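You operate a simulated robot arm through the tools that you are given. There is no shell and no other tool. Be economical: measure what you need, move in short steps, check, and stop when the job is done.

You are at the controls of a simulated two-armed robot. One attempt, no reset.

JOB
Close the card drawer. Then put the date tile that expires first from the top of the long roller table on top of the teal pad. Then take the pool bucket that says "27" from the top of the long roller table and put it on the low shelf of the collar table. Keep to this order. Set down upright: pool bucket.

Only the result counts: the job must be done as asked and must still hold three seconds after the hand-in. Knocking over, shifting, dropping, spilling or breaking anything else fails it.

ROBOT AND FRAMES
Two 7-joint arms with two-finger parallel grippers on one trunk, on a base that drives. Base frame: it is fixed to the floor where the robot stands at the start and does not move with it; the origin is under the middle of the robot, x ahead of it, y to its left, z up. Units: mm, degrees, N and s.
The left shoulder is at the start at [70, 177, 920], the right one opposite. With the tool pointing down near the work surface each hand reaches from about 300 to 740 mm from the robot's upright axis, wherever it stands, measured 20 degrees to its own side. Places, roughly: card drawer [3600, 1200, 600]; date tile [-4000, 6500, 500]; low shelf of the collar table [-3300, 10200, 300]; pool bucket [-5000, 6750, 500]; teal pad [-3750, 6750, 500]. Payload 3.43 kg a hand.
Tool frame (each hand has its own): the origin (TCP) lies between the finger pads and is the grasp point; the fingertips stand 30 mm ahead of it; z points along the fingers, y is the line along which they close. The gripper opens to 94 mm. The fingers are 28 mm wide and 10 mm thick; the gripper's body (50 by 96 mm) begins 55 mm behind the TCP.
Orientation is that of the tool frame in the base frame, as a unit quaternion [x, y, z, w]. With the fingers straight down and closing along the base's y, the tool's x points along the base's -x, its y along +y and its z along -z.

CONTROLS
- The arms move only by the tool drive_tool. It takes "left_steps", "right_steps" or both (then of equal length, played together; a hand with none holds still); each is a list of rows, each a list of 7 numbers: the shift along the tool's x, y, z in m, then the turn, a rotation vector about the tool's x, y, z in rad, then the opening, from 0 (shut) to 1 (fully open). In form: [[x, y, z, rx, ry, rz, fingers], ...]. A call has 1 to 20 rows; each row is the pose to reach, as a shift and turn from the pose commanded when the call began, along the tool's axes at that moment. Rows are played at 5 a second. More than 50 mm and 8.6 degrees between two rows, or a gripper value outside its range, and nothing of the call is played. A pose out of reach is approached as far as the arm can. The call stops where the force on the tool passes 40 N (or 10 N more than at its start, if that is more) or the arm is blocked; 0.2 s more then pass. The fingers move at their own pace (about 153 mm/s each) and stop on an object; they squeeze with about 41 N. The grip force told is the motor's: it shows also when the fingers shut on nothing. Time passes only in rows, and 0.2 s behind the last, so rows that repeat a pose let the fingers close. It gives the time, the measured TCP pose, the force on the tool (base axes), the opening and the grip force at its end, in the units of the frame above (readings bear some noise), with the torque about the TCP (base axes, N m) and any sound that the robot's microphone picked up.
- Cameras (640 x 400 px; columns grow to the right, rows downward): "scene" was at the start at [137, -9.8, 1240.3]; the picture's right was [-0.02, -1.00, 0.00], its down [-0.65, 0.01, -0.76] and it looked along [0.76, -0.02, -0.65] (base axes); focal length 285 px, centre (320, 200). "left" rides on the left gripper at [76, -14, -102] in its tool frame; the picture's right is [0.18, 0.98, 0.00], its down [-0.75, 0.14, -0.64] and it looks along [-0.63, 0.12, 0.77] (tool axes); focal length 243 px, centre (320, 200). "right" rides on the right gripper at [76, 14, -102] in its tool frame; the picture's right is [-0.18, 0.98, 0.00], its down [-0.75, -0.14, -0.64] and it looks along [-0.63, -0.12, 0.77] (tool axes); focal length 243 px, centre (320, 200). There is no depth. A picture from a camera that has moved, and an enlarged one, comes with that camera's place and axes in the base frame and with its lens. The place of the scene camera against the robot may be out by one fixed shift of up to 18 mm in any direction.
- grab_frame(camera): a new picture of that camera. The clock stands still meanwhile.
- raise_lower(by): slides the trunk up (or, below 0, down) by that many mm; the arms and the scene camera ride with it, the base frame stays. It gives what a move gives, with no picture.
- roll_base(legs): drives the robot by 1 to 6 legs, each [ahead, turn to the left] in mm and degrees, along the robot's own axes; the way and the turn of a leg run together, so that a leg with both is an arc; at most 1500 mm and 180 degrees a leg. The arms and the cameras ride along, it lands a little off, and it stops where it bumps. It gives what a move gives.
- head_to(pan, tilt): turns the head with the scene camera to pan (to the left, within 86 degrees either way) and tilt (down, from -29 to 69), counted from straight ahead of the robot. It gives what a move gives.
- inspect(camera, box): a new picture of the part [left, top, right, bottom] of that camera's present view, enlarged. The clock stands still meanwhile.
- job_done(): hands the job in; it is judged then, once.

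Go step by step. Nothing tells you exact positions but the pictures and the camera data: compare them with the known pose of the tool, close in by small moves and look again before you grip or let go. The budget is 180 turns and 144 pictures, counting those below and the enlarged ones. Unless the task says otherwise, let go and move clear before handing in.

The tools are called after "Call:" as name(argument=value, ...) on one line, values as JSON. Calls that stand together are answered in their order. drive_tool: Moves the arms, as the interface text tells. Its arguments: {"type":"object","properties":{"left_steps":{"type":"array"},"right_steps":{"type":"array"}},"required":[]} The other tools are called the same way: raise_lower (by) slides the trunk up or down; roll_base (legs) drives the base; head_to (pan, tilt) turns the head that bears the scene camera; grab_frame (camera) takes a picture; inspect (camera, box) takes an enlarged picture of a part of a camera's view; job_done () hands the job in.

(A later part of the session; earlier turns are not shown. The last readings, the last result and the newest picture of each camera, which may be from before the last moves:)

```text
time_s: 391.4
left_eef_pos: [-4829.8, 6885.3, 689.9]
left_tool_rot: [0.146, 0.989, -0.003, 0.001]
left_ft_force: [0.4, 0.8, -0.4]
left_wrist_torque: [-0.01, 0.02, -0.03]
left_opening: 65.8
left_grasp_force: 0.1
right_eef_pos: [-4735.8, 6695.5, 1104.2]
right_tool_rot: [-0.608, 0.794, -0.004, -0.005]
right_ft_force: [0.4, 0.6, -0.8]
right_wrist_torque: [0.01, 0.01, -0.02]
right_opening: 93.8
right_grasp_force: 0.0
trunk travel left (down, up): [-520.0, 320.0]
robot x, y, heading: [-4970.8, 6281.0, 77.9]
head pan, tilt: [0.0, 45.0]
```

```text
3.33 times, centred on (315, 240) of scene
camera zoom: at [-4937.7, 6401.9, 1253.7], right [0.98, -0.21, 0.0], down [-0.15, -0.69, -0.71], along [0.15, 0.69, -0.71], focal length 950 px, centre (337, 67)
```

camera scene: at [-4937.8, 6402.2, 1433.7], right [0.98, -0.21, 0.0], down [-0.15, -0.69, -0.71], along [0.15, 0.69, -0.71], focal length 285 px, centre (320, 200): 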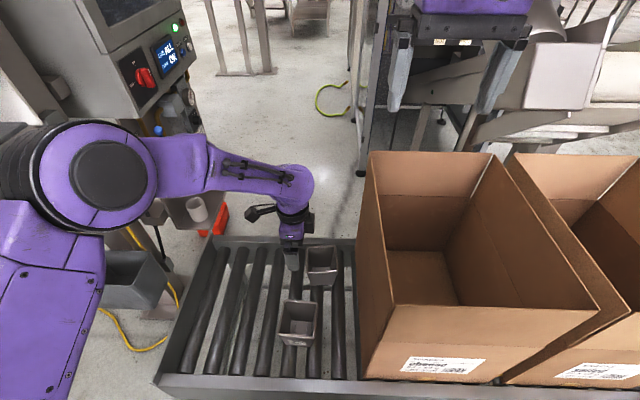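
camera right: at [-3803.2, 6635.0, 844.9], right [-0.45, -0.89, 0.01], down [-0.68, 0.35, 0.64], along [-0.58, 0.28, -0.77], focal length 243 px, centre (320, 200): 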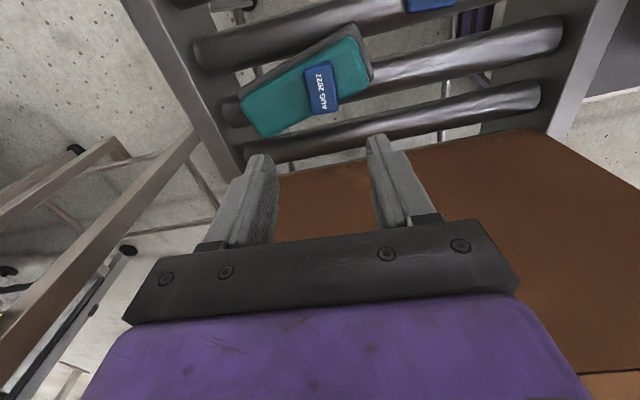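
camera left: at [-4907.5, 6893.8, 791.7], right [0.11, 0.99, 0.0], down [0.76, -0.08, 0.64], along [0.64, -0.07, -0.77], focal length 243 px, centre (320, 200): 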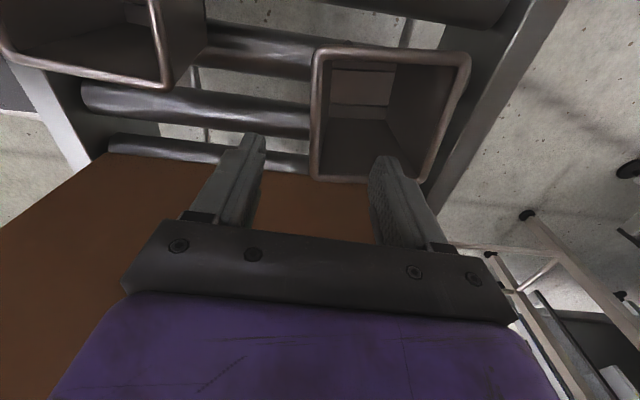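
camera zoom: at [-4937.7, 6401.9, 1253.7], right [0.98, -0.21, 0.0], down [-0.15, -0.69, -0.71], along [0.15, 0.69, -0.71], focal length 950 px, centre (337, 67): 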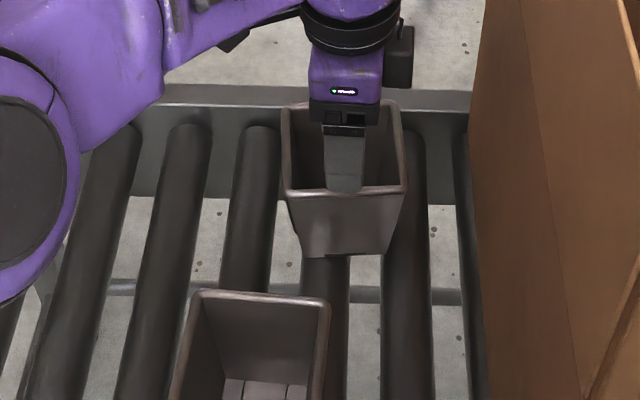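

South rim is at about (-4842, 6883, z 621). Align and descend so the wall is between the fingers.

Call:
drive_tool(left_steps=[[0.006, -0.003, 0, 0, 0, 0, 0.7], [0.011, -0.006, 0.015, 0, 0, 0, 0.7], [0.011, -0.006, 0.04, 0, 0, 0, 0.7]])

Call:
grab_frame(camera="left")

```text
time_s: 392.2
left_eef_pos: [-4844.1, 6883.5, 647.9]
left_tool_rot: [0.146, 0.989, 0.0, 0.002]
left_ft_force: [0.0, 0.4, 0.4]
left_wrist_torque: [-0.02, -0.01, 0.02]
left_opening: 65.9
left_grasp_force: 0.1
right_eef_pos: [-4737.0, 6695.3, 1102.8]
right_tool_rot: [-0.61, 0.793, -0.004, -0.005]
right_ft_force: [-0.4, 0.3, -0.1]
right_wrist_torque: [-0.03, 0.02, -0.01]
right_opening: 94.3
right_grasp_force: 0.1
trunk travel left (down, up): [-520.0, 320.0]
robot x, y, heading: [-4965.7, 6279.8, 77.8]
head pan, tilt: [0.0, 45.0]
```

```text
44 pictures are left
camera left: at [-4922.0, 6891.2, 750.3], right [0.11, 0.99, 0.0], down [0.76, -0.08, 0.64], along [0.64, -0.07, -0.76], focal length 243 px, centre (320, 200)
```

left: 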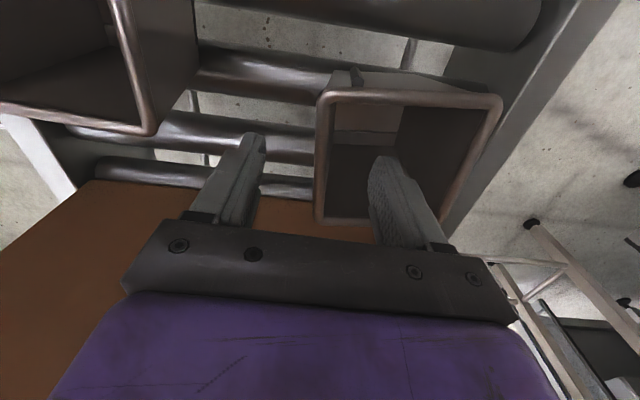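

The wall lies exactly between the fingertips at rim level. Descend 32 mm and close.

Call:
drive_tool(left_steps=[[0, 0, 0.012, 0, 0, 0, 0.7], [0, 0, 0.024, 0, 0, 0, 0.7], [0, 0, 0.033, 0, 0, 0, 0.7], [0, 0, 0.033, 0, 0, 0, 0.3], [0, 0, 0.033, 0, 0, 0, 0], [0, 0, 0.033, 0, 0, 0, 0], [0, 0, 0.033, 0, 0, 0, 0]])

Call:
grab_frame(camera="left")

```text
time_s: 393.8
left_eef_pos: [-4844.7, 6881.7, 615.8]
left_tool_rot: [0.146, 0.989, 0.001, 0.002]
left_ft_force: [0.6, 0.3, 7.0]
left_wrist_torque: [0.59, -0.72, -0.03]
left_opening: 12.8
left_grasp_force: 41.2
right_eef_pos: [-4736.3, 6692.9, 1104.7]
right_tool_rot: [-0.608, 0.794, -0.003, -0.004]
right_ft_force: [-1.1, -0.2, -0.2]
right_wrist_torque: [0.02, 0.0, -0.01]
right_opening: 94.0
right_grasp_force: 0.0
trunk travel left (down, up): [-520.0, 320.0]
robot x, y, heading: [-4964.5, 6278.1, 77.9]
head pan, tilt: [0.0, 45.0]
```

```text
43 pictures are left
camera left: at [-4922.0, 6890.5, 718.9], right [0.11, 0.99, 0.0], down [0.76, -0.08, 0.64], along [0.64, -0.07, -0.76], focal length 243 px, centre (320, 200)
```

left: 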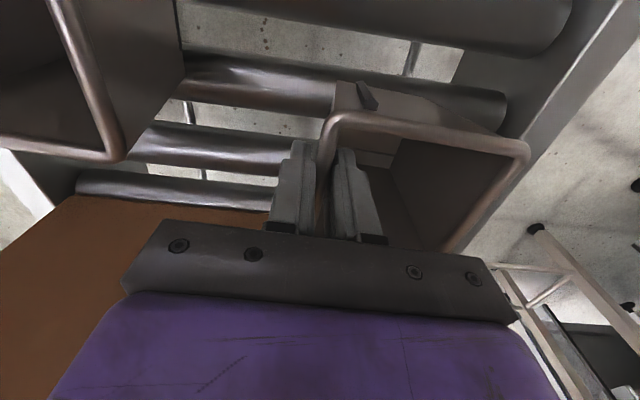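

Gripped on the wall. Lift gently.

Call:
drive_tool(left_steps=[[0, 0, -0.01, 0, 0, 0, 0], [0, 0, -0.03, 0, 0, 0, 0], [0, 0, -0.06, 0, 0, 0, 0], [0, 0, -0.1, 0, 0, 0, 0], [0, 0, -0.14, 0, 0, 0, 0], [0, 0, -0.18, 0, 0, 0, 0], [0, 0, -0.18, 0, 0, 0, 0]])

Call:
grab_frame(camera="scene")

```text
time_s: 395.4
left_eef_pos: [-4845.4, 6882.9, 796.6]
left_tool_rot: [0.146, 0.989, -0.002, 0.001]
left_ft_force: [0.2, 0.1, -3.9]
left_wrist_torque: [-0.17, 0.09, 0.03]
left_opening: 12.5
left_grasp_force: 41.4
right_eef_pos: [-4735.7, 6696.8, 1103.8]
right_tool_rot: [-0.609, 0.793, -0.005, -0.004]
right_ft_force: [-0.1, -0.2, -0.5]
right_wrist_torque: [-0.01, -0.03, 0.01]
right_opening: 94.1
right_grasp_force: 0.0
trunk travel left (down, up): [-520.0, 320.0]
robot x, y, heading: [-4966.5, 6281.2, 77.9]
head pan, tilt: [0.0, 45.0]
```

```text
42 pictures are left
camera scene: at [-4938.6, 6402.5, 1253.6], right [0.98, -0.21, 0.0], down [-0.15, -0.69, -0.71], along [0.15, 0.69, -0.71], focal length 285 px, centre (320, 200)
```

scene: 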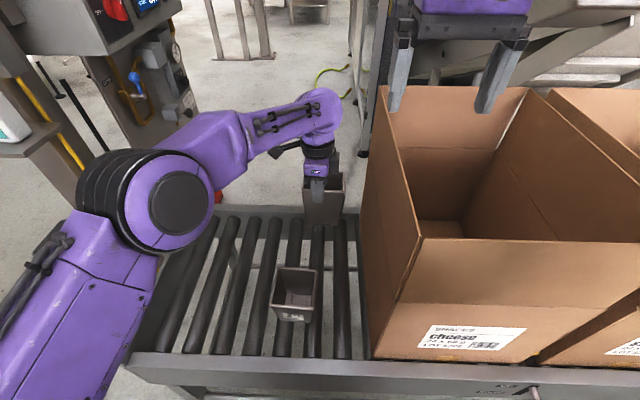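

Bucket lifted (≈0.4 kg). Raise a bit more and back the robot away from the table.

Call:
drive_tool(left_steps=[[0, 0, -0.04, 0, 0, 0, 0], [0.01, 0, -0.08, 0, 0, 0, 0]])

Call:
roll_base(legs=[[-480, 0]])

Call:
drive_tool(left_steps=[[0.04, 0, 0, 0, 0, 0.14, 0], [0.08, 0, 0, 0, 0, 0.28, 0], [0.12, 0, 0, 0, 0, 0.42, 0], [0.16, 0, 0, 0, 0, 0.56, 0], [0.2, 0, 0, 0, 0, 0.7, 0], [0.24, 0, 0, 0, 0, 0.84, 0], [0.24, 0, 0, 0, 0, 0.98, 0], [0.24, 0, 0, 0, 0, 1.12, 0]])

Call:
head_to(pan=35, tilt=40)

Call:
grab_frame(camera="scene")

```text
time_s: 396.0
left_eef_pos: [-4855.0, 6885.7, 877.1]
left_tool_rot: [0.147, 0.989, -0.002, 0.002]
left_ft_force: [-0.1, 0.0, -4.6]
left_wrist_torque: [-0.15, 0.1, -0.01]
left_opening: 12.5
left_grasp_force: 40.8
right_eef_pos: [-4735.8, 6695.2, 1104.1]
right_tool_rot: [-0.609, 0.793, -0.004, -0.004]
right_ft_force: [-0.4, 0.7, -0.3]
right_wrist_torque: [-0.01, 0.0, -0.02]
right_opening: 93.9
right_grasp_force: 0.0
trunk travel left (down, up): [-520.0, 320.0]
robot x, y, heading: [-4969.8, 6282.3, 77.8]
head pan, tilt: [0.0, 45.0]
```

```text
time_s: 398.9
left_eef_pos: [-4953.3, 6414.6, 877.7]
left_tool_rot: [0.15, 0.989, 0.0, 0.002]
left_ft_force: [-0.9, 0.8, -4.0]
left_wrist_torque: [-0.15, 0.13, 0.04]
left_opening: 12.2
left_grasp_force: 40.9
right_eef_pos: [-4835.1, 6223.3, 1103.8]
right_tool_rot: [-0.607, 0.795, -0.004, -0.005]
right_ft_force: [-0.5, -0.1, 0.2]
right_wrist_torque: [0.01, 0.02, 0.01]
right_opening: 93.8
right_grasp_force: 0.1
trunk travel left (down, up): [-520.0, 320.0]
robot x, y, heading: [-5070.5, 5809.3, 77.7]
head pan, tilt: [0.0, 45.0]
```

```text
time_s: 400.7
left_eef_pos: [-5181.9, 6486.3, 875.3]
left_tool_rot: [0.653, 0.758, 0.0, 0.003]
left_ft_force: [0.4, -0.2, -4.4]
left_wrist_torque: [0.02, 0.17, 0.03]
left_opening: 12.3
left_grasp_force: 41.2
right_eef_pos: [-4836.2, 6223.6, 1103.3]
right_tool_rot: [-0.607, 0.795, -0.004, -0.004]
right_ft_force: [-0.5, -0.1, 0.5]
right_wrist_torque: [-0.01, -0.01, 0.0]
right_opening: 94.1
right_grasp_force: 0.1
trunk travel left (down, up): [-520.0, 320.0]
robot x, y, heading: [-5072.3, 5809.1, 77.6]
head pan, tilt: [0.0, 45.0]
```

```text
time_s: 401.7
left_eef_pos: [-5181.7, 6484.6, 875.6]
left_tool_rot: [0.651, 0.759, -0.001, 0.002]
left_ft_force: [-0.1, 0.3, -4.7]
left_wrist_torque: [0.02, 0.21, 0.01]
left_opening: 12.2
left_grasp_force: 40.8
right_eef_pos: [-4835.3, 6224.2, 1103.4]
right_tool_rot: [-0.607, 0.795, -0.004, -0.005]
right_ft_force: [0.7, 0.3, 0.0]
right_wrist_torque: [-0.01, -0.02, 0.04]
right_opening: 93.9
right_grasp_force: 0.0
trunk travel left (down, up): [-520.0, 320.0]
robot x, y, heading: [-5067.1, 5810.1, 77.8]
head pan, tilt: [35.0, 40.0]
```

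```text
41 pictures are left
camera scene: at [-5089.8, 5930.7, 1260.9], right [0.92, 0.38, 0.0], down [0.25, -0.59, -0.77], along [-0.29, 0.71, -0.64], focal length 285 px, centre (320, 200)
```

scene: 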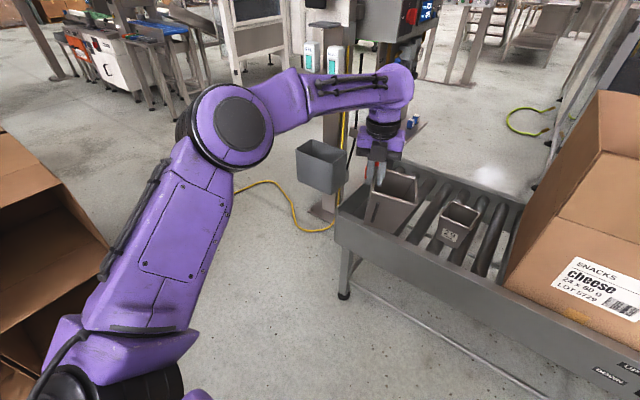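

Call:
inspect(camera="scene", box=[350, 140, 490, 250])

```text
3.64 times, centred on (420, 195) of scene
camera zoom: at [-5089.8, 5930.7, 1260.9], right [0.92, 0.38, 0.0], down [0.25, -0.59, -0.77], along [-0.29, 0.71, -0.64], focal length 1036 px, centre (-44, 218)
```

zoom: 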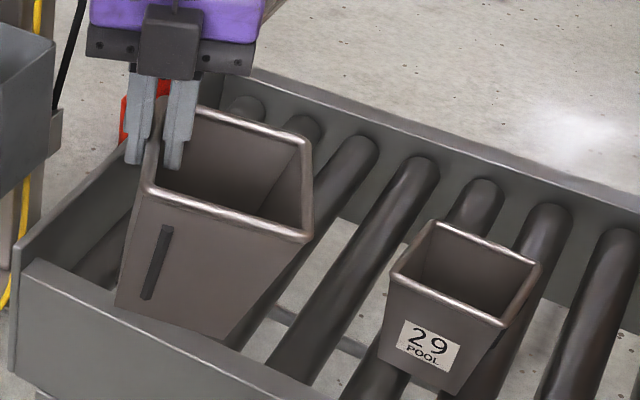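

No label on this side either. Move the bucket further left so the remaining face turns toward the head camera.

Call:
drive_tool(left_steps=[[-0.011, -0.037, 0, 0, 0, 0, 0], [-0.022, -0.074, 0, 0, 0, 0, 0], [-0.034, -0.111, 0, 0, 0, 0, 0], [-0.045, -0.148, 0, 0, 0, 0, 0], [-0.056, -0.185, 0, 0, 0, 0, 0], [-0.067, -0.221, 0, 0, 0, 0.05, 0], [-0.078, -0.258, 0, 0, 0, 0.1, 0], [-0.09, -0.295, 0, 0, 0, 0.15, 0], [-0.101, -0.332, 0, 0, 0, 0.2, 0], [-0.112, -0.369, 0, 0, 0, 0.25, 0]])

Call:
head_to(pan=55, tilt=45)

Call:
grab_frame(camera="scene")

```text
time_s: 403.9
left_eef_pos: [-5528.7, 6348.9, 869.7]
left_tool_rot: [0.741, 0.672, 0.0, 0.004]
left_ft_force: [-0.4, 0.0, -4.3]
left_wrist_torque: [0.04, 0.14, 0.01]
left_opening: 8.8
left_grasp_force: 41.1
left hand out of reach, approached as far as the arm can: row 9, 10
right_eef_pos: [-4839.3, 6224.4, 1104.3]
right_tool_rot: [-0.607, 0.795, -0.006, -0.003]
right_ft_force: [-0.7, 0.4, -0.3]
right_wrist_torque: [0.0, -0.04, 0.01]
right_opening: 94.0
right_grasp_force: 0.0
trunk travel left (down, up): [-520.0, 320.0]
robot x, y, heading: [-5067.3, 5808.2, 77.8]
head pan, tilt: [35.0, 40.0]
```

```text
time_s: 404.7
left_eef_pos: [-5526.8, 6349.1, 870.8]
left_tool_rot: [0.741, 0.672, -0.001, 0.002]
left_ft_force: [1.1, -0.5, -4.6]
left_wrist_torque: [0.07, 0.16, 0.01]
left_opening: 8.5
left_grasp_force: 40.9
right_eef_pos: [-4835.8, 6224.6, 1103.8]
right_tool_rot: [-0.607, 0.795, -0.004, -0.004]
right_ft_force: [-1.3, 0.0, 0.4]
right_wrist_torque: [0.0, -0.01, -0.01]
right_opening: 94.1
right_grasp_force: 0.0
trunk travel left (down, up): [-520.0, 320.0]
robot x, y, heading: [-5068.7, 5809.9, 77.7]
head pan, tilt: [55.0, 45.0]
```

```text
39 pictures are left
camera scene: at [-5112.7, 5911.8, 1253.7], right [0.74, 0.68, 0.0], down [0.48, -0.52, -0.71], along [-0.48, 0.52, -0.71], focal length 285 px, centre (320, 200)
```

scene: 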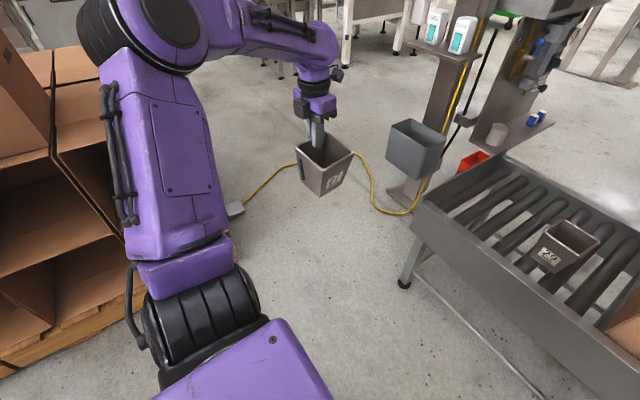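

Call:
inspect(camera="scene", box=[270, 80, 390, 210])

Call:
grab_frame(camera="left")

```text
3.08 times, centred on (330, 145) of scene
camera zoom: at [-5112.7, 5911.8, 1253.7], right [0.74, 0.68, 0.0], down [0.48, -0.52, -0.71], along [-0.48, 0.52, -0.71], focal length 877 px, centre (289, 369)
```

zoom: 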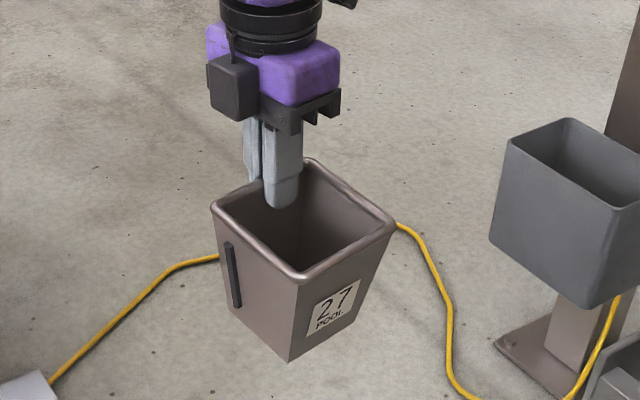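

```text
37 pictures are left
camera left: at [-5534.3, 6426.0, 973.2], right [1.0, 0.09, 0.0], down [0.07, -0.76, 0.65], along [0.06, -0.64, -0.76], focal length 243 px, centre (320, 200)
```

left: 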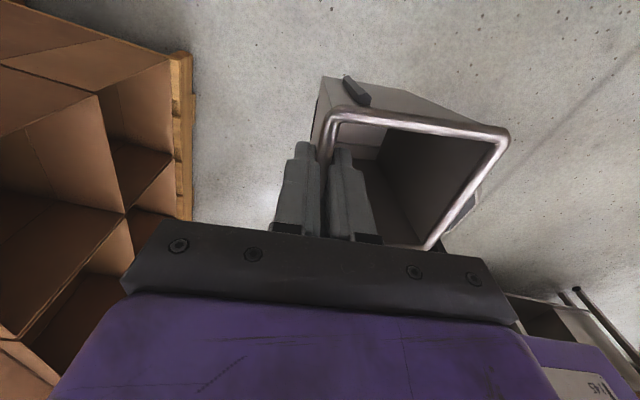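

Label "27" confirmed. Bring the bucket to the front for carrying and stretch both hands ahead to keep the elbows in.

Call:
drive_tool(left_steps=[[0.011, 0.039, -0.003, 0, 0, -0.132, 0], [0.022, 0.078, -0.006, 0, 0, -0.264, 0], [0.033, 0.117, -0.009, 0, 0, -0.397, 0], [0.044, 0.156, -0.012, 0, 0, -0.529, 0], [0.055, 0.195, -0.015, 0, 0, -0.661, 0], [0.065, 0.235, -0.018, 0, 0, -0.793, 0], [0.076, 0.274, -0.021, 0, 0, -0.925, 0], [0.087, 0.313, -0.024, 0, 0, -1.057, 0], [0.098, 0.352, -0.027, 0, 0, -1.19, 0], [0.109, 0.391, -0.03, 0, 0, -1.322, 0], [0.12, 0.43, -0.03, 0, 0, -1.454, 0]], right_steps=[[-0.015, 0, 0, 0, 0, 0, 1], [-0.03, 0, 0, 0, 0, 0, 1], [-0.045, 0, 0, 0, 0, 0, 1], [-0.06, 0, 0, 0, 0, 0, 1], [-0.075, 0, 0, 0, 0, 0, 1], [-0.09, 0, 0, 0, 0, 0, 1], [-0.105, 0, 0, 0, 0, 0, 1], [-0.12, 0, 0, 0, 0, 0, 1], [-0.135, 0, 0, 0, 0, 0, 1], [-0.15, 0, 0, 0, 0, 0, 1], [-0.16, 0, 0, 0, 0, 0, 1]])

Call:
roll_base(legs=[[0, 60]])

Call:
head_to(pan=0, tilt=40)

Call:
grab_frame(camera="scene")

```text
time_s: 407.1
left_eef_pos: [-5085.7, 6429.7, 900.8]
left_tool_rot: [0.106, 0.994, -0.002, 0.002]
left_ft_force: [-0.9, 1.5, -3.9]
left_wrist_torque: [-0.21, 0.08, -0.01]
left_opening: 8.6
left_grasp_force: 41.3
right_eef_pos: [-4791.2, 6345.7, 1095.9]
right_tool_rot: [-0.606, 0.795, -0.004, -0.004]
right_ft_force: [-0.3, 0.0, -0.1]
right_wrist_torque: [-0.01, 0.0, 0.04]
right_opening: 94.2
right_grasp_force: 0.1
right hand out of reach, approached as far as the arm can: row 9, 10, 11
trunk travel left (down, up): [-520.0, 320.0]
robot x, y, heading: [-5070.4, 5811.5, 77.8]
head pan, tilt: [55.0, 45.0]
```

```text
time_s: 410.2
left_eef_pos: [-5618.4, 6098.1, 899.9]
left_tool_rot: [-0.409, 0.913, 0.0, 0.001]
left_ft_force: [0.7, -0.5, -5.0]
left_wrist_torque: [-0.14, -0.12, -0.01]
left_opening: 8.5
left_grasp_force: 41.0
right_eef_pos: [-5400.0, 6314.4, 1098.3]
right_tool_rot: [0.925, -0.381, 0.006, 0.001]
right_ft_force: [-0.1, -0.3, -0.3]
right_wrist_torque: [0.01, -0.05, 0.01]
right_opening: 94.1
right_grasp_force: 0.1
trunk travel left (down, up): [-520.0, 320.0]
robot x, y, heading: [-5067.7, 5809.0, 138.4]
head pan, tilt: [55.0, 45.0]
```

```text
time_s: 411.4
left_eef_pos: [-5618.9, 6097.9, 901.7]
left_tool_rot: [-0.409, 0.913, 0.0, 0.002]
left_ft_force: [0.1, 0.6, -4.5]
left_wrist_torque: [-0.16, -0.15, 0.02]
left_opening: 8.5
left_grasp_force: 40.9
right_eef_pos: [-5399.2, 6314.7, 1097.9]
right_tool_rot: [0.925, -0.38, 0.005, 0.001]
right_ft_force: [-0.5, -0.1, 0.3]
right_wrist_torque: [-0.05, -0.01, -0.03]
right_opening: 93.6
right_grasp_force: 0.1
trunk travel left (down, up): [-520.0, 320.0]
robot x, y, heading: [-5069.8, 5809.6, 138.3]
head pan, tilt: [0.0, 40.0]
```

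```text
36 pictures are left
camera scene: at [-5169.2, 5892.7, 1260.9], right [0.66, 0.75, 0.0], down [0.48, -0.43, -0.77], along [-0.57, 0.51, -0.64], focal length 285 px, centre (320, 200)
```

scene: 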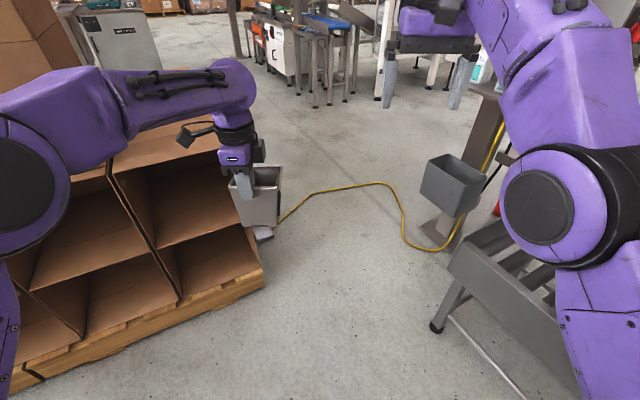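

Align with the gap between pallet and table corner and drive through.

Call:
roll_base(legs=[[0, -13.3], [800, 0], [0, 19]])

Call:
head_to(pan=-10, tilt=35)

Call:
grab_frame(camera="scene")

```text
time_s: 418.0
left_eef_pos: [-6107.2, 6712.5, 901.6]
left_tool_rot: [-0.45, 0.893, 0.0, 0.002]
left_ft_force: [0.4, 0.9, -4.9]
left_wrist_torque: [-0.15, -0.13, 0.0]
left_opening: 8.6
left_grasp_force: 41.3
right_eef_pos: [-5910.3, 6950.2, 1099.8]
right_tool_rot: [0.941, -0.338, 0.003, -0.001]
right_ft_force: [-0.1, -0.6, 0.9]
right_wrist_torque: [-0.02, 0.0, -0.02]
right_opening: 94.0
right_grasp_force: 0.0
trunk travel left (down, up): [-520.0, 320.0]
robot x, y, heading: [-5540.4, 6473.5, 143.9]
head pan, tilt: [0.0, 40.0]
stopped in leg 3: the robot was blocked; the commanded pose is now the measured one
```

```text
time_s: 418.7
left_eef_pos: [-6108.7, 6712.2, 900.8]
left_tool_rot: [-0.449, 0.893, 0.0, 0.001]
left_ft_force: [0.6, -0.6, -5.2]
left_wrist_torque: [-0.13, -0.12, -0.02]
left_opening: 8.6
left_grasp_force: 40.6
right_eef_pos: [-5910.9, 6948.6, 1100.0]
right_tool_rot: [0.941, -0.339, 0.004, -0.001]
right_ft_force: [0.5, 0.7, -0.4]
right_wrist_torque: [0.03, 0.03, 0.0]
right_opening: 93.9
right_grasp_force: 0.0
trunk travel left (down, up): [-520.0, 320.0]
robot x, y, heading: [-5535.8, 6474.3, 144.2]
head pan, tilt: [-10.0, 35.0]
```

```text
35 pictures are left
camera scene: at [-5638.8, 6558.1, 1268.4], right [0.72, 0.69, 0.0], down [0.4, -0.41, -0.82], along [-0.57, 0.59, -0.57], focal length 285 px, centre (320, 200)
```

scene: 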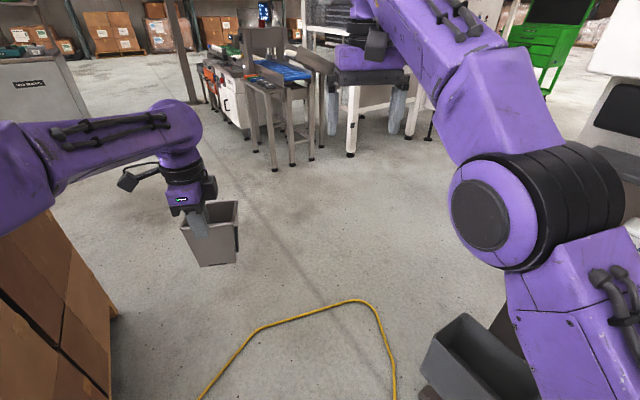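

Nearly turned when something touched; I'll turn back to ~130° which clears both the boxes and console, then go straight.

Call:
roll_base(legs=[[0, -13]])

Call:
roll_base(legs=[[850, 0]])

Call:
grab_frame(camera="scene")

```text
time_s: 419.9
left_eef_pos: [-6040.8, 6833.0, 901.6]
left_tool_rot: [-0.347, 0.938, 0.0, 0.001]
left_ft_force: [0.5, 0.0, -5.2]
left_wrist_torque: [-0.21, -0.08, -0.02]
left_opening: 8.5
left_grasp_force: 41.3
right_eef_pos: [-5794.8, 7019.8, 1099.9]
right_tool_rot: [0.897, -0.443, 0.003, -0.001]
right_ft_force: [0.5, -0.1, 0.2]
right_wrist_torque: [0.0, 0.01, 0.03]
right_opening: 94.0
right_grasp_force: 0.0
trunk travel left (down, up): [-520.0, 320.0]
robot x, y, heading: [-5538.0, 6474.3, 131.1]
head pan, tilt: [-10.0, 35.0]
```

```text
time_s: 424.4
left_eef_pos: [-6598.4, 7479.9, 900.6]
left_tool_rot: [-0.343, 0.939, -0.001, 0.001]
left_ft_force: [0.3, -0.7, -4.3]
left_wrist_torque: [-0.14, -0.11, 0.03]
left_opening: 8.6
left_grasp_force: 41.2
right_eef_pos: [-6352.3, 7664.9, 1101.1]
right_tool_rot: [0.896, -0.445, 0.003, 0.0]
right_ft_force: [-0.2, -1.5, 0.2]
right_wrist_torque: [0.05, -0.06, -0.02]
right_opening: 93.9
right_grasp_force: 0.0
trunk travel left (down, up): [-520.0, 320.0]
robot x, y, heading: [-6097.8, 7119.1, 130.9]
head pan, tilt: [-10.0, 35.0]
```

```text
34 pictures are left
camera scene: at [-6174.7, 7223.5, 1268.4], right [0.86, 0.51, 0.0], down [0.29, -0.49, -0.82], along [-0.42, 0.7, -0.57], focal length 285 px, centre (320, 200)
```

scene: 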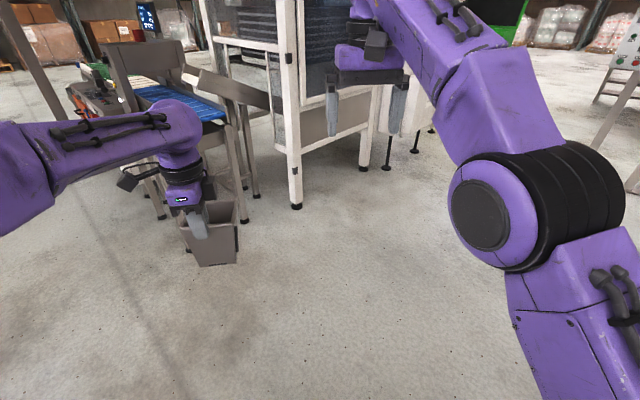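

Through the gap. Turn north and go along the known corridor.

Call:
roll_base(legs=[[0, -44], [1000, 0], [1080, 0]])

Call:
head_to(pan=-15, tilt=20)

Call:
grab_frame(camera="scene")

```text
time_s: 436.9
left_eef_pos: [-6015.4, 9816.0, 902.1]
left_tool_rot: [0.052, 0.999, -0.002, 0.0]
left_ft_force: [0.0, 0.1, -5.5]
left_wrist_torque: [-0.21, 0.07, -0.03]
left_opening: 8.9
left_grasp_force: 41.3
right_eef_pos: [-5710.4, 9764.6, 1101.1]
right_tool_rot: [-0.649, 0.761, -0.003, -0.001]
right_ft_force: [0.9, -1.0, 0.1]
right_wrist_torque: [0.0, 0.03, 0.02]
right_opening: 94.1
right_grasp_force: 0.0
trunk travel left (down, up): [-520.0, 320.0]
robot x, y, heading: [-5934.4, 9202.8, 84.6]
head pan, tilt: [-10.0, 35.0]
```

```text
time_s: 437.6
left_eef_pos: [-6014.9, 9814.9, 900.9]
left_tool_rot: [0.053, 0.999, -0.002, 0.001]
left_ft_force: [-0.6, 0.2, -4.0]
left_wrist_torque: [-0.23, 0.04, -0.04]
left_opening: 8.5
left_grasp_force: 41.0
right_eef_pos: [-5710.3, 9765.0, 1100.7]
right_tool_rot: [-0.65, 0.76, -0.003, -0.001]
right_ft_force: [-0.4, 0.4, -0.4]
right_wrist_torque: [-0.01, -0.02, 0.0]
right_opening: 93.8
right_grasp_force: 0.0
trunk travel left (down, up): [-520.0, 320.0]
robot x, y, heading: [-5933.7, 9204.4, 84.4]
head pan, tilt: [-15.0, 20.0]
```

```text
33 pictures are left
camera scene: at [-5892.0, 9333.0, 1292.3], right [0.94, -0.35, 0.0], down [-0.12, -0.32, -0.94], along [0.33, 0.88, -0.34], focal length 285 px, centre (320, 200)
```

scene: 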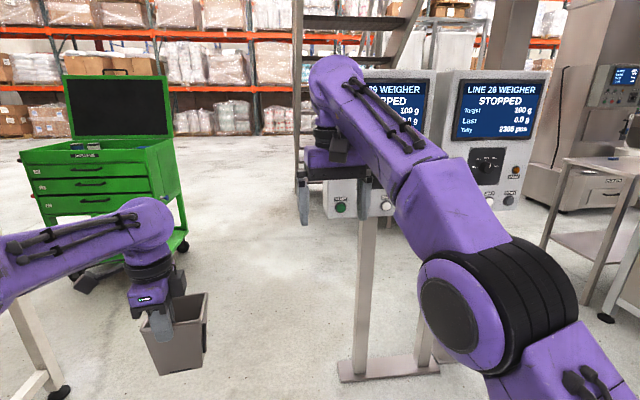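

Two weigher stands on the right ahead; beyond them a two-shelf table. Look further right.

Call:
head_to(pan=-62, tilt=20)

Call:
grab_frame(camera="scene")

```text
time_s: 438.8
left_eef_pos: [-6016.0, 9815.2, 901.7]
left_tool_rot: [0.052, 0.999, -0.002, 0.001]
left_ft_force: [0.0, -0.2, -4.0]
left_wrist_torque: [-0.16, 0.06, 0.0]
left_opening: 8.4
left_grasp_force: 40.7
right_eef_pos: [-5711.8, 9764.8, 1101.9]
right_tool_rot: [-0.649, 0.76, -0.002, -0.001]
right_ft_force: [0.0, 0.6, 0.3]
right_wrist_torque: [0.04, -0.01, -0.02]
right_opening: 93.9
right_grasp_force: 0.1
trunk travel left (down, up): [-520.0, 320.0]
robot x, y, heading: [-5930.2, 9201.6, 84.4]
head pan, tilt: [-62.0, 20.0]
```

```text
32 pictures are left
camera scene: at [-5838.5, 9281.7, 1292.4], right [0.39, -0.92, 0.0], down [-0.32, -0.13, -0.94], along [0.87, 0.36, -0.34], focal length 285 px, centre (320, 200)
```

scene: 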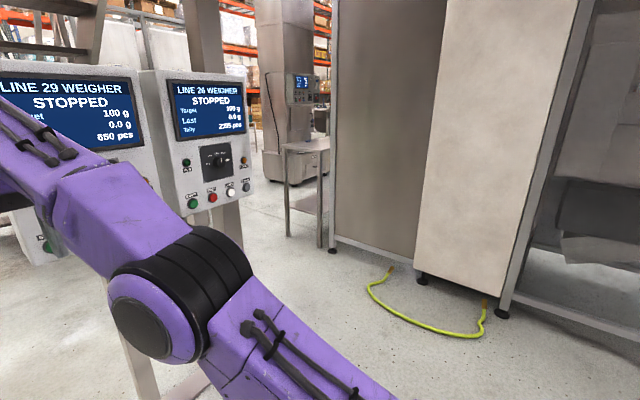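

The collar table's west end is about (-3656, 10357), next to the cabinet corner; I can reach it through the space right of the weigher stands, avoiding the hose. Drive to a waypoint.

Call:
roll_base(legs=[[0, -63.5], [1000, 0]])

Call:
head_to(pan=15, tilt=25)

Call:
grab_frame(camera="scene")

```text
time_s: 446.8
left_eef_pos: [-4472.5, 9888.7, 901.7]
left_tool_rot: [0.577, 0.816, -0.002, -0.001]
left_ft_force: [-0.1, -0.2, -4.6]
left_wrist_torque: [0.02, 0.18, 0.04]
left_opening: 8.1
left_grasp_force: 41.0
right_eef_pos: [-4386.9, 9591.6, 1101.2]
right_tool_rot: [-0.142, 0.99, -0.003, -0.002]
right_ft_force: [0.0, -0.5, -0.7]
right_wrist_torque: [-0.02, -0.01, 0.02]
right_opening: 94.2
right_grasp_force: 0.0
trunk travel left (down, up): [-520.0, 320.0]
robot x, y, heading: [-4987.7, 9549.9, 20.0]
head pan, tilt: [-62.0, 20.0]
```

```text
time_s: 448.3
left_eef_pos: [-4472.7, 9889.5, 901.0]
left_tool_rot: [0.578, 0.816, -0.002, 0.0]
left_ft_force: [0.4, 0.2, -4.4]
left_wrist_torque: [-0.04, 0.2, -0.02]
left_opening: 8.7
left_grasp_force: 41.2
right_eef_pos: [-4387.1, 9592.2, 1100.5]
right_tool_rot: [-0.142, 0.99, -0.002, -0.002]
right_ft_force: [-0.5, 0.0, 0.0]
right_wrist_torque: [-0.03, 0.0, 0.03]
right_opening: 93.9
right_grasp_force: 0.0
trunk travel left (down, up): [-520.0, 320.0]
robot x, y, heading: [-4992.5, 9554.7, 20.0]
head pan, tilt: [15.0, 25.0]
```

```text
31 pictures are left
camera scene: at [-4864.2, 9613.3, 1284.2], right [0.57, -0.82, 0.0], down [-0.35, -0.24, -0.91], along [0.74, 0.52, -0.42], focal length 285 px, centre (320, 200)
```

scene: 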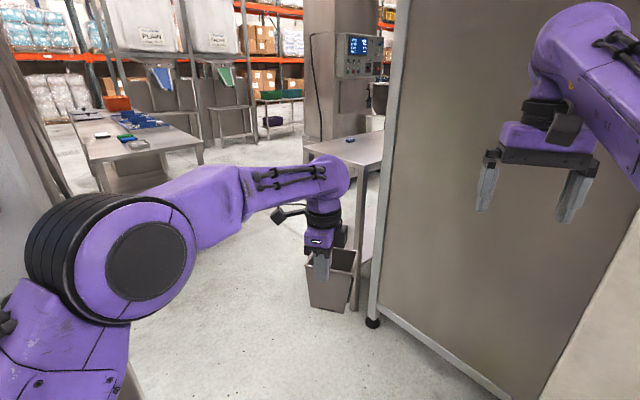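

Space between stand and cabinet is about 950 mm. Retract the right hand a little and weave in.

Call:
drive_tool(right_steps=[[0.04, -0.01, -0.01, 0, 0, 0, 1], [0.08, -0.02, -0.02, 0, 0, 0, 1], [0.12, -0.03, -0.03, 0, 0, 0, 1], [0.16, -0.03, -0.03, 0, 0, 0, 1]])

Call:
roll_base(legs=[[0, -5], [340, 0], [0, 25], [400, 0]])

Call:
head_to(pan=40, tilt=30)

Call:
grab_frame(camera="scene")

```text
time_s: 449.3
left_eef_pos: [-4473.5, 9887.2, 901.9]
left_tool_rot: [0.579, 0.815, -0.002, 0.0]
left_ft_force: [0.1, 0.2, -3.6]
left_wrist_torque: [-0.05, 0.21, 0.04]
left_opening: 8.4
left_grasp_force: 40.7
right_eef_pos: [-4534.4, 9515.7, 1133.8]
right_tool_rot: [-0.141, 0.99, -0.002, -0.001]
right_ft_force: [0.0, -0.4, -0.4]
right_wrist_torque: [0.01, 0.02, 0.02]
right_opening: 94.0
right_grasp_force: 0.1
trunk travel left (down, up): [-520.0, 320.0]
robot x, y, heading: [-4992.0, 9547.6, 20.0]
head pan, tilt: [15.0, 25.0]
```

```text
time_s: 455.4
left_eef_pos: [-3983.8, 10381.1, 900.7]
left_tool_rot: [0.431, 0.903, -0.002, 0.0]
left_ft_force: [-0.4, 0.3, -4.1]
left_wrist_torque: [-0.09, 0.17, -0.03]
left_opening: 8.4
left_grasp_force: 41.0
right_eef_pos: [-3916.9, 10011.5, 1133.1]
right_tool_rot: [-0.309, 0.951, -0.002, -0.002]
right_ft_force: [-0.6, 0.2, 0.4]
right_wrist_torque: [-0.02, 0.01, -0.02]
right_opening: 93.8
right_grasp_force: 0.0
trunk travel left (down, up): [-520.0, 320.0]
robot x, y, heading: [-4356.7, 9887.0, 39.5]
head pan, tilt: [15.0, 25.0]
```

```text
time_s: 456.2
left_eef_pos: [-3984.2, 10381.1, 901.6]
left_tool_rot: [0.43, 0.903, -0.002, 0.0]
left_ft_force: [0.1, 0.3, -5.1]
left_wrist_torque: [-0.08, 0.17, -0.02]
left_opening: 8.4
left_grasp_force: 40.6
right_eef_pos: [-3915.9, 10010.1, 1133.6]
right_tool_rot: [-0.31, 0.951, -0.002, -0.001]
right_ft_force: [-1.1, -0.4, -0.4]
right_wrist_torque: [0.02, -0.01, -0.02]
right_opening: 94.3
right_grasp_force: 0.3
trunk travel left (down, up): [-520.0, 320.0]
robot x, y, heading: [-4353.5, 9890.0, 39.5]
head pan, tilt: [40.0, 30.0]
```

```text
30 pictures are left
camera scene: at [-4299.7, 10001.5, 1276.3], right [0.98, -0.18, 0.0], down [-0.09, -0.49, -0.87], along [0.16, 0.85, -0.5], focal length 285 px, centre (320, 200)
```

scene: 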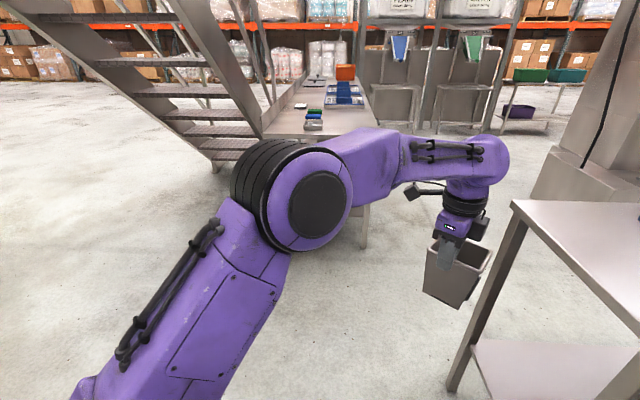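

The table's near-left leg is at about (-3640, 10520), top z≈885, shelf z≈314. Drive to a point west of the table, then retract the bucket hand and turn to face it.

Call:
roll_base(legs=[[0, 41.5], [600, 0]])

Call:
drive_tool(left_steps=[[0.012, -0.033, 0, 0, 0, 0, 0], [0.024, -0.066, 0, 0, 0, 0, 0], [0.036, -0.1, 0, 0, 0, 0, 0], [0.048, -0.133, 0, 0, 0, 0, 0], [0.06, -0.15, 0, 0, 0, 0, 0]])

Call:
head_to(pan=-50, tilt=40)

Call:
grab_frame(camera="scene")

```text
time_s: 461.5
left_eef_pos: [-4314.7, 11090.5, 900.5]
left_tool_rot: [0.082, 0.997, -0.003, 0.001]
left_ft_force: [-0.7, -0.1, -3.8]
left_wrist_torque: [-0.16, 0.04, -0.02]
left_opening: 8.5
left_grasp_force: 41.0
right_eef_pos: [-4019.6, 10859.0, 1132.6]
right_tool_rot: [-0.628, 0.779, -0.001, 0.0]
right_ft_force: [0.1, 0.1, -0.9]
right_wrist_torque: [-0.02, 0.0, 0.02]
right_opening: 94.1
right_grasp_force: 0.1
trunk travel left (down, up): [-520.0, 320.0]
robot x, y, heading: [-4267.5, 10473.4, 81.3]
head pan, tilt: [40.0, 30.0]
```

```text
time_s: 462.7
left_eef_pos: [-4398.8, 10950.1, 901.6]
left_tool_rot: [0.081, 0.997, -0.002, 0.002]
left_ft_force: [0.1, 0.6, -4.6]
left_wrist_torque: [-0.15, 0.05, -0.01]
left_opening: 8.4
left_grasp_force: 41.4
right_eef_pos: [-4019.4, 10858.7, 1133.1]
right_tool_rot: [-0.627, 0.779, -0.002, -0.001]
right_ft_force: [-0.5, 0.4, -0.3]
right_wrist_torque: [0.02, 0.01, 0.03]
right_opening: 94.0
right_grasp_force: 0.1
trunk travel left (down, up): [-520.0, 320.0]
robot x, y, heading: [-4264.7, 10471.4, 81.3]
head pan, tilt: [40.0, 30.0]
```

```text
time_s: 464.4
left_eef_pos: [-4397.3, 10951.0, 901.8]
left_tool_rot: [0.081, 0.997, -0.002, 0.0]
left_ft_force: [-0.5, 0.3, -3.7]
left_wrist_torque: [-0.2, 0.08, 0.0]
left_opening: 8.5
left_grasp_force: 41.6
right_eef_pos: [-4019.4, 10859.2, 1132.9]
right_tool_rot: [-0.628, 0.778, -0.003, -0.001]
right_ft_force: [0.7, -0.1, -0.2]
right_wrist_torque: [-0.04, -0.03, 0.01]
right_opening: 94.0
right_grasp_force: 0.1
trunk travel left (down, up): [-520.0, 320.0]
robot x, y, heading: [-4267.8, 10470.5, 81.4]
head pan, tilt: [-50.0, 40.0]
```

```text
29 pictures are left
camera scene: at [-4184.7, 10560.8, 1261.0], right [0.52, -0.85, 0.0], down [-0.55, -0.33, -0.77], along [0.65, 0.4, -0.64], focal length 285 px, centre (320, 200)
```

scene: 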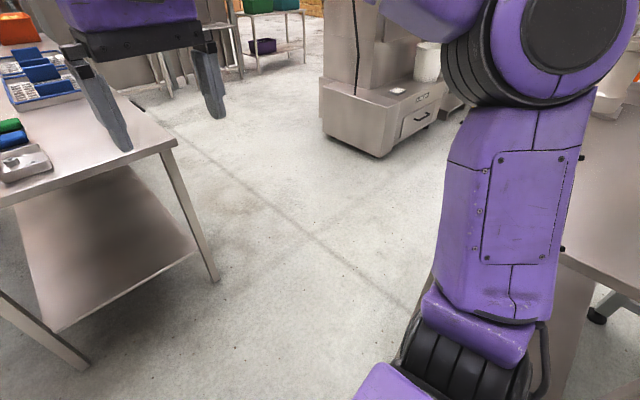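

The north long side of the collar table is open floor, with more room than the west end. I'll go around the corner and approach from the north.

Call:
roll_base(legs=[[300, 0], [0, -62.5], [995, 0]])

Call:
head_to(pan=-75, tilt=40)

Call:
grab_frame(camera="scene")

```text
time_s: 474.0
left_eef_pos: [-2898.7, 11415.0, 902.9]
left_tool_rot: [0.593, 0.805, -0.001, 0.0]
left_ft_force: [0.7, -0.1, -4.4]
left_wrist_torque: [-0.03, 0.17, -0.01]
left_opening: 8.5
left_grasp_force: 40.8
right_eef_pos: [-2812.0, 11036.2, 1132.4]
right_tool_rot: [-0.124, 0.992, -0.002, -0.001]
right_ft_force: [-0.8, 0.4, 1.0]
right_wrist_torque: [0.02, -0.01, -0.01]
right_opening: 93.8
right_grasp_force: 0.0
trunk travel left (down, up): [-520.0, 320.0]
robot x, y, heading: [-3268.6, 11080.5, 17.9]
head pan, tilt: [-50.0, 40.0]
```

```text
time_s: 474.9
left_eef_pos: [-2898.5, 11415.6, 902.5]
left_tool_rot: [0.594, 0.805, -0.002, -0.001]
left_ft_force: [-0.3, 0.3, -4.1]
left_wrist_torque: [-0.03, 0.21, -0.01]
left_opening: 8.3
left_grasp_force: 41.2
right_eef_pos: [-2811.9, 11035.1, 1132.7]
right_tool_rot: [-0.124, 0.992, -0.003, -0.002]
right_ft_force: [-0.4, -0.1, 0.8]
right_wrist_torque: [0.01, 0.0, -0.02]
right_opening: 93.9
right_grasp_force: 0.1
trunk travel left (down, up): [-520.0, 320.0]
robot x, y, heading: [-3267.8, 11085.9, 17.7]
head pan, tilt: [-75.0, 40.0]
```

```text
28 pictures are left
camera scene: at [-3170.8, 11021.3, 1261.0], right [-0.84, -0.54, 0.0], down [-0.35, 0.54, -0.77], along [0.42, -0.64, -0.64], focal length 285 px, centre (320, 200)
```

scene: 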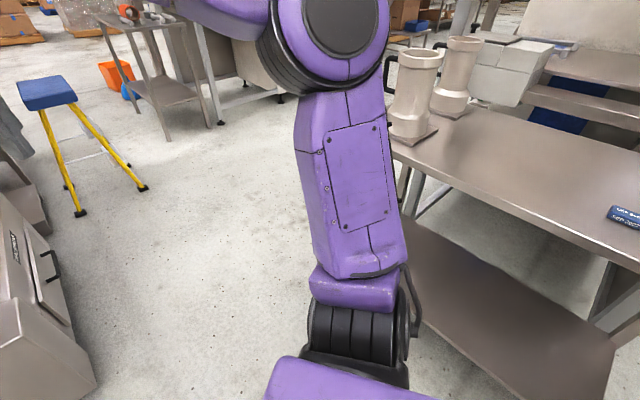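

The low shelf is empty and visible; collars stand on the top's east end. Turn to face the table.

Call:
roll_base(legs=[[0, -120]])

Call:
head_to(pan=0, tilt=45)

Call:
grab_frame(camera="scene")

```text
time_s: 480.3
left_eef_pos: [-3171.3, 10599.8, 901.5]
left_tool_rot: [0.993, -0.116, 0.0, 0.0]
left_ft_force: [-0.7, -0.3, -4.5]
left_wrist_torque: [0.15, -0.09, -0.02]
left_opening: 8.8
left_grasp_force: 41.9
right_eef_pos: [-3540.9, 10718.4, 1133.0]
right_tool_rot: [0.8, 0.6, 0.0, -0.003]
right_ft_force: [0.2, -0.7, -0.2]
right_wrist_torque: [-0.04, 0.03, -0.01]
right_opening: 94.0
right_grasp_force: 0.1
trunk travel left (down, up): [-520.0, 320.0]
robot x, y, heading: [-3269.4, 11084.8, -102.5]
head pan, tilt: [-75.0, 40.0]
```

```text
time_s: 481.8
left_eef_pos: [-3170.3, 10599.0, 901.4]
left_tool_rot: [0.993, -0.116, -0.001, -0.002]
left_ft_force: [0.1, 0.0, -5.2]
left_wrist_torque: [0.15, -0.09, 0.03]
left_opening: 8.7
left_grasp_force: 41.3
right_eef_pos: [-3541.3, 10717.7, 1133.8]
right_tool_rot: [0.8, 0.6, 0.0, -0.003]
right_ft_force: [0.8, 0.3, -0.2]
right_wrist_torque: [-0.02, -0.02, 0.0]
right_opening: 94.2
right_grasp_force: 0.0
trunk travel left (down, up): [-520.0, 320.0]
robot x, y, heading: [-3265.8, 11090.3, -102.7]
head pan, tilt: [0.0, 45.0]
```

```text
27 pictures are left
camera scene: at [-3294.0, 10948.2, 1253.7], right [-0.98, 0.22, 0.0], down [0.16, 0.69, -0.71], along [-0.16, -0.69, -0.71], focal length 285 px, centre (320, 200)
```

scene: 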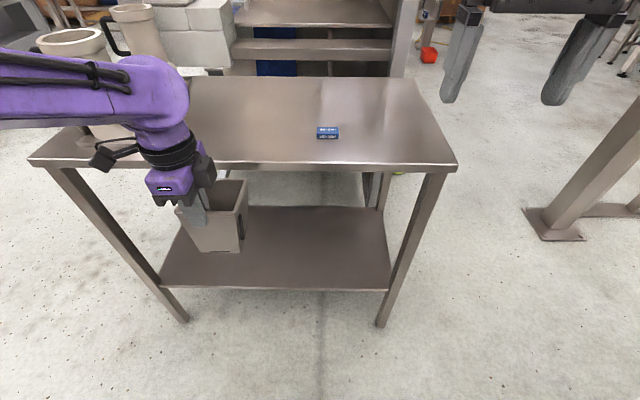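

Very clear view: low shelf z≈314, front edge line about y≈10430. Lower the trunk 400 mm so the bucket comes to shelf height in front of the table.

Call:
raise_lower(by=-400)

Call:
grab_frame(camera="scene")

```text
time_s: 485.6
left_eef_pos: [-3171.3, 10599.3, 501.5]
left_tool_rot: [0.993, -0.115, -0.001, -0.002]
left_ft_force: [0.0, 0.4, -5.0]
left_wrist_torque: [0.16, -0.1, 0.0]
left_opening: 8.5
left_grasp_force: 41.7
right_eef_pos: [-3540.6, 10718.4, 732.6]
right_tool_rot: [0.8, 0.6, 0.0, -0.003]
right_ft_force: [0.9, 0.5, -0.3]
right_wrist_torque: [0.0, 0.0, 0.0]
right_opening: 94.2
right_grasp_force: 0.0
trunk travel left (down, up): [-120.0, 720.0]
robot x, y, heading: [-3265.3, 11085.7, -102.8]
head pan, tilt: [0.0, 45.0]
```

```text
26 pictures are left
camera scene: at [-3293.9, 10948.5, 853.7], right [-0.98, 0.22, 0.0], down [0.16, 0.69, -0.71], along [-0.16, -0.69, -0.71], focal length 285 px, centre (320, 200)
```

scene: 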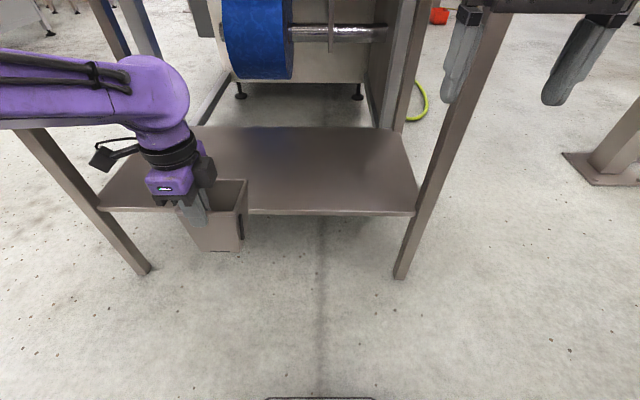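

The bucket hangs in front of the shelf, bottom about 70 mm above it. Drive ahead 140 mm, then extend the arm in.

Call:
roll_base(legs=[[140, 0]])

Call:
drive_tool(left_steps=[[0, 0.03, 0, 0, 0, 0, 0], [0, 0.06, 0, 0, 0, 0, 0], [0, 0.09, 0, 0, 0, 0, 0], [0, 0.115, 0, 0, 0, 0, 0], [0, 0.13, 0, 0, 0, 0, 0]])

Call:
grab_frame(camera="scene")

```text
time_s: 486.9
left_eef_pos: [-3200.1, 10465.1, 501.3]
left_tool_rot: [0.993, -0.115, -0.002, -0.001]
left_ft_force: [-0.4, -0.1, -4.9]
left_wrist_torque: [0.17, -0.1, 0.01]
left_opening: 8.4
left_grasp_force: 40.5
right_eef_pos: [-3570.4, 10583.1, 733.2]
right_tool_rot: [0.8, 0.6, 0.001, -0.002]
right_ft_force: [0.3, -0.2, 0.4]
right_wrist_torque: [0.03, -0.03, 0.0]
right_opening: 94.1
right_grasp_force: 0.1
trunk travel left (down, up): [-120.0, 720.0]
robot x, y, heading: [-3299.5, 10951.5, -102.8]
head pan, tilt: [0.0, 45.0]
```

```text
time_s: 488.1
left_eef_pos: [-3229.8, 10338.9, 500.2]
left_tool_rot: [0.993, -0.117, -0.001, -0.002]
left_ft_force: [-0.1, 0.9, -4.5]
left_wrist_torque: [0.17, -0.1, 0.01]
left_opening: 8.6
left_grasp_force: 41.0
right_eef_pos: [-3569.9, 10583.5, 732.8]
right_tool_rot: [0.799, 0.601, 0.0, -0.002]
right_ft_force: [-0.1, -0.2, 0.5]
right_wrist_torque: [-0.01, 0.0, 0.0]
right_opening: 94.0
right_grasp_force: 0.1
trunk travel left (down, up): [-120.0, 720.0]
robot x, y, heading: [-3298.8, 10953.2, -102.5]
head pan, tilt: [0.0, 45.0]
```

```text
25 pictures are left
camera scene: at [-3323.9, 10813.8, 853.6], right [-0.98, 0.22, 0.0], down [0.15, 0.69, -0.71], along [-0.15, -0.69, -0.71], focal length 285 px, centre (320, 200)
```

scene: 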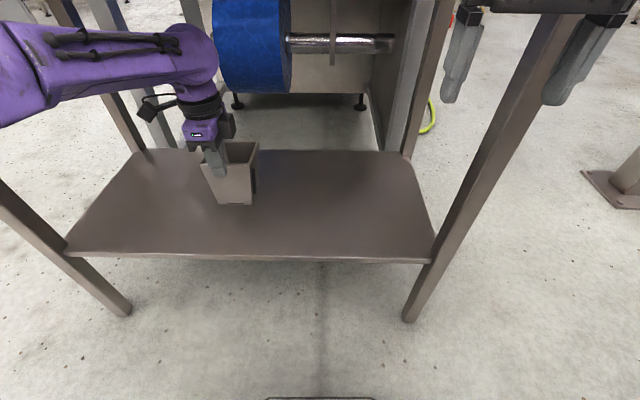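

The bucket is well over the shelf. Lower it in small steps until contact.

Call:
drive_tool(left_steps=[[0, 0, 0.02, 0, 0, 0, 0], [0, 0, 0.04, 0, 0, 0, 0], [0, 0, 0.05, 0, 0, 0, 0], [0, 0, 0.058, 0, 0, 0, 0], [0, 0, 0.064, 0, 0, 0, 0], [0, 0, 0.064, 0, 0, 0, 0]])

Call:
inspect(camera="scene", box=[150, 100, 310, 270])

```text
time_s: 489.5
left_eef_pos: [-3229.4, 10340.6, 440.0]
left_tool_rot: [0.993, -0.114, -0.001, 0.002]
left_ft_force: [2.4, 6.4, 19.2]
left_wrist_torque: [-0.57, 1.17, -0.29]
left_opening: 9.7
left_grasp_force: 41.0
right_eef_pos: [-3569.6, 10585.9, 734.9]
right_tool_rot: [0.8, 0.6, -0.001, -0.002]
right_ft_force: [-0.9, 0.1, -0.5]
right_wrist_torque: [0.04, 0.02, 0.0]
right_opening: 94.1
right_grasp_force: 0.1
trunk travel left (down, up): [-120.0, 720.0]
robot x, y, heading: [-3297.9, 10952.1, -102.6]
head pan, tilt: [0.0, 45.0]
```

```text
2.35 times, centred on (230, 185) of scene
camera zoom: at [-3323.8, 10816.7, 854.4], right [-0.98, 0.22, 0.0], down [0.15, 0.69, -0.71], along [-0.15, -0.69, -0.7], focal length 671 px, centre (532, 235)
```

zoom: 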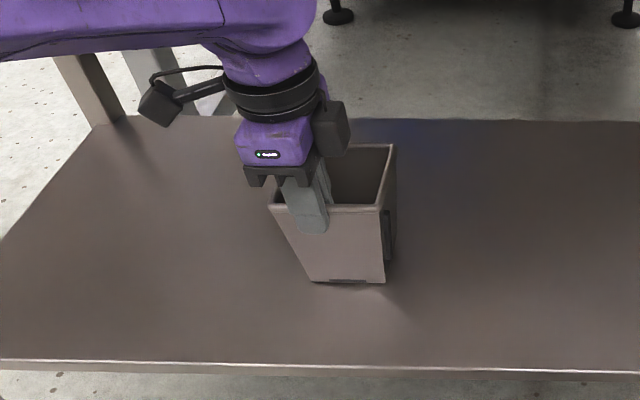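

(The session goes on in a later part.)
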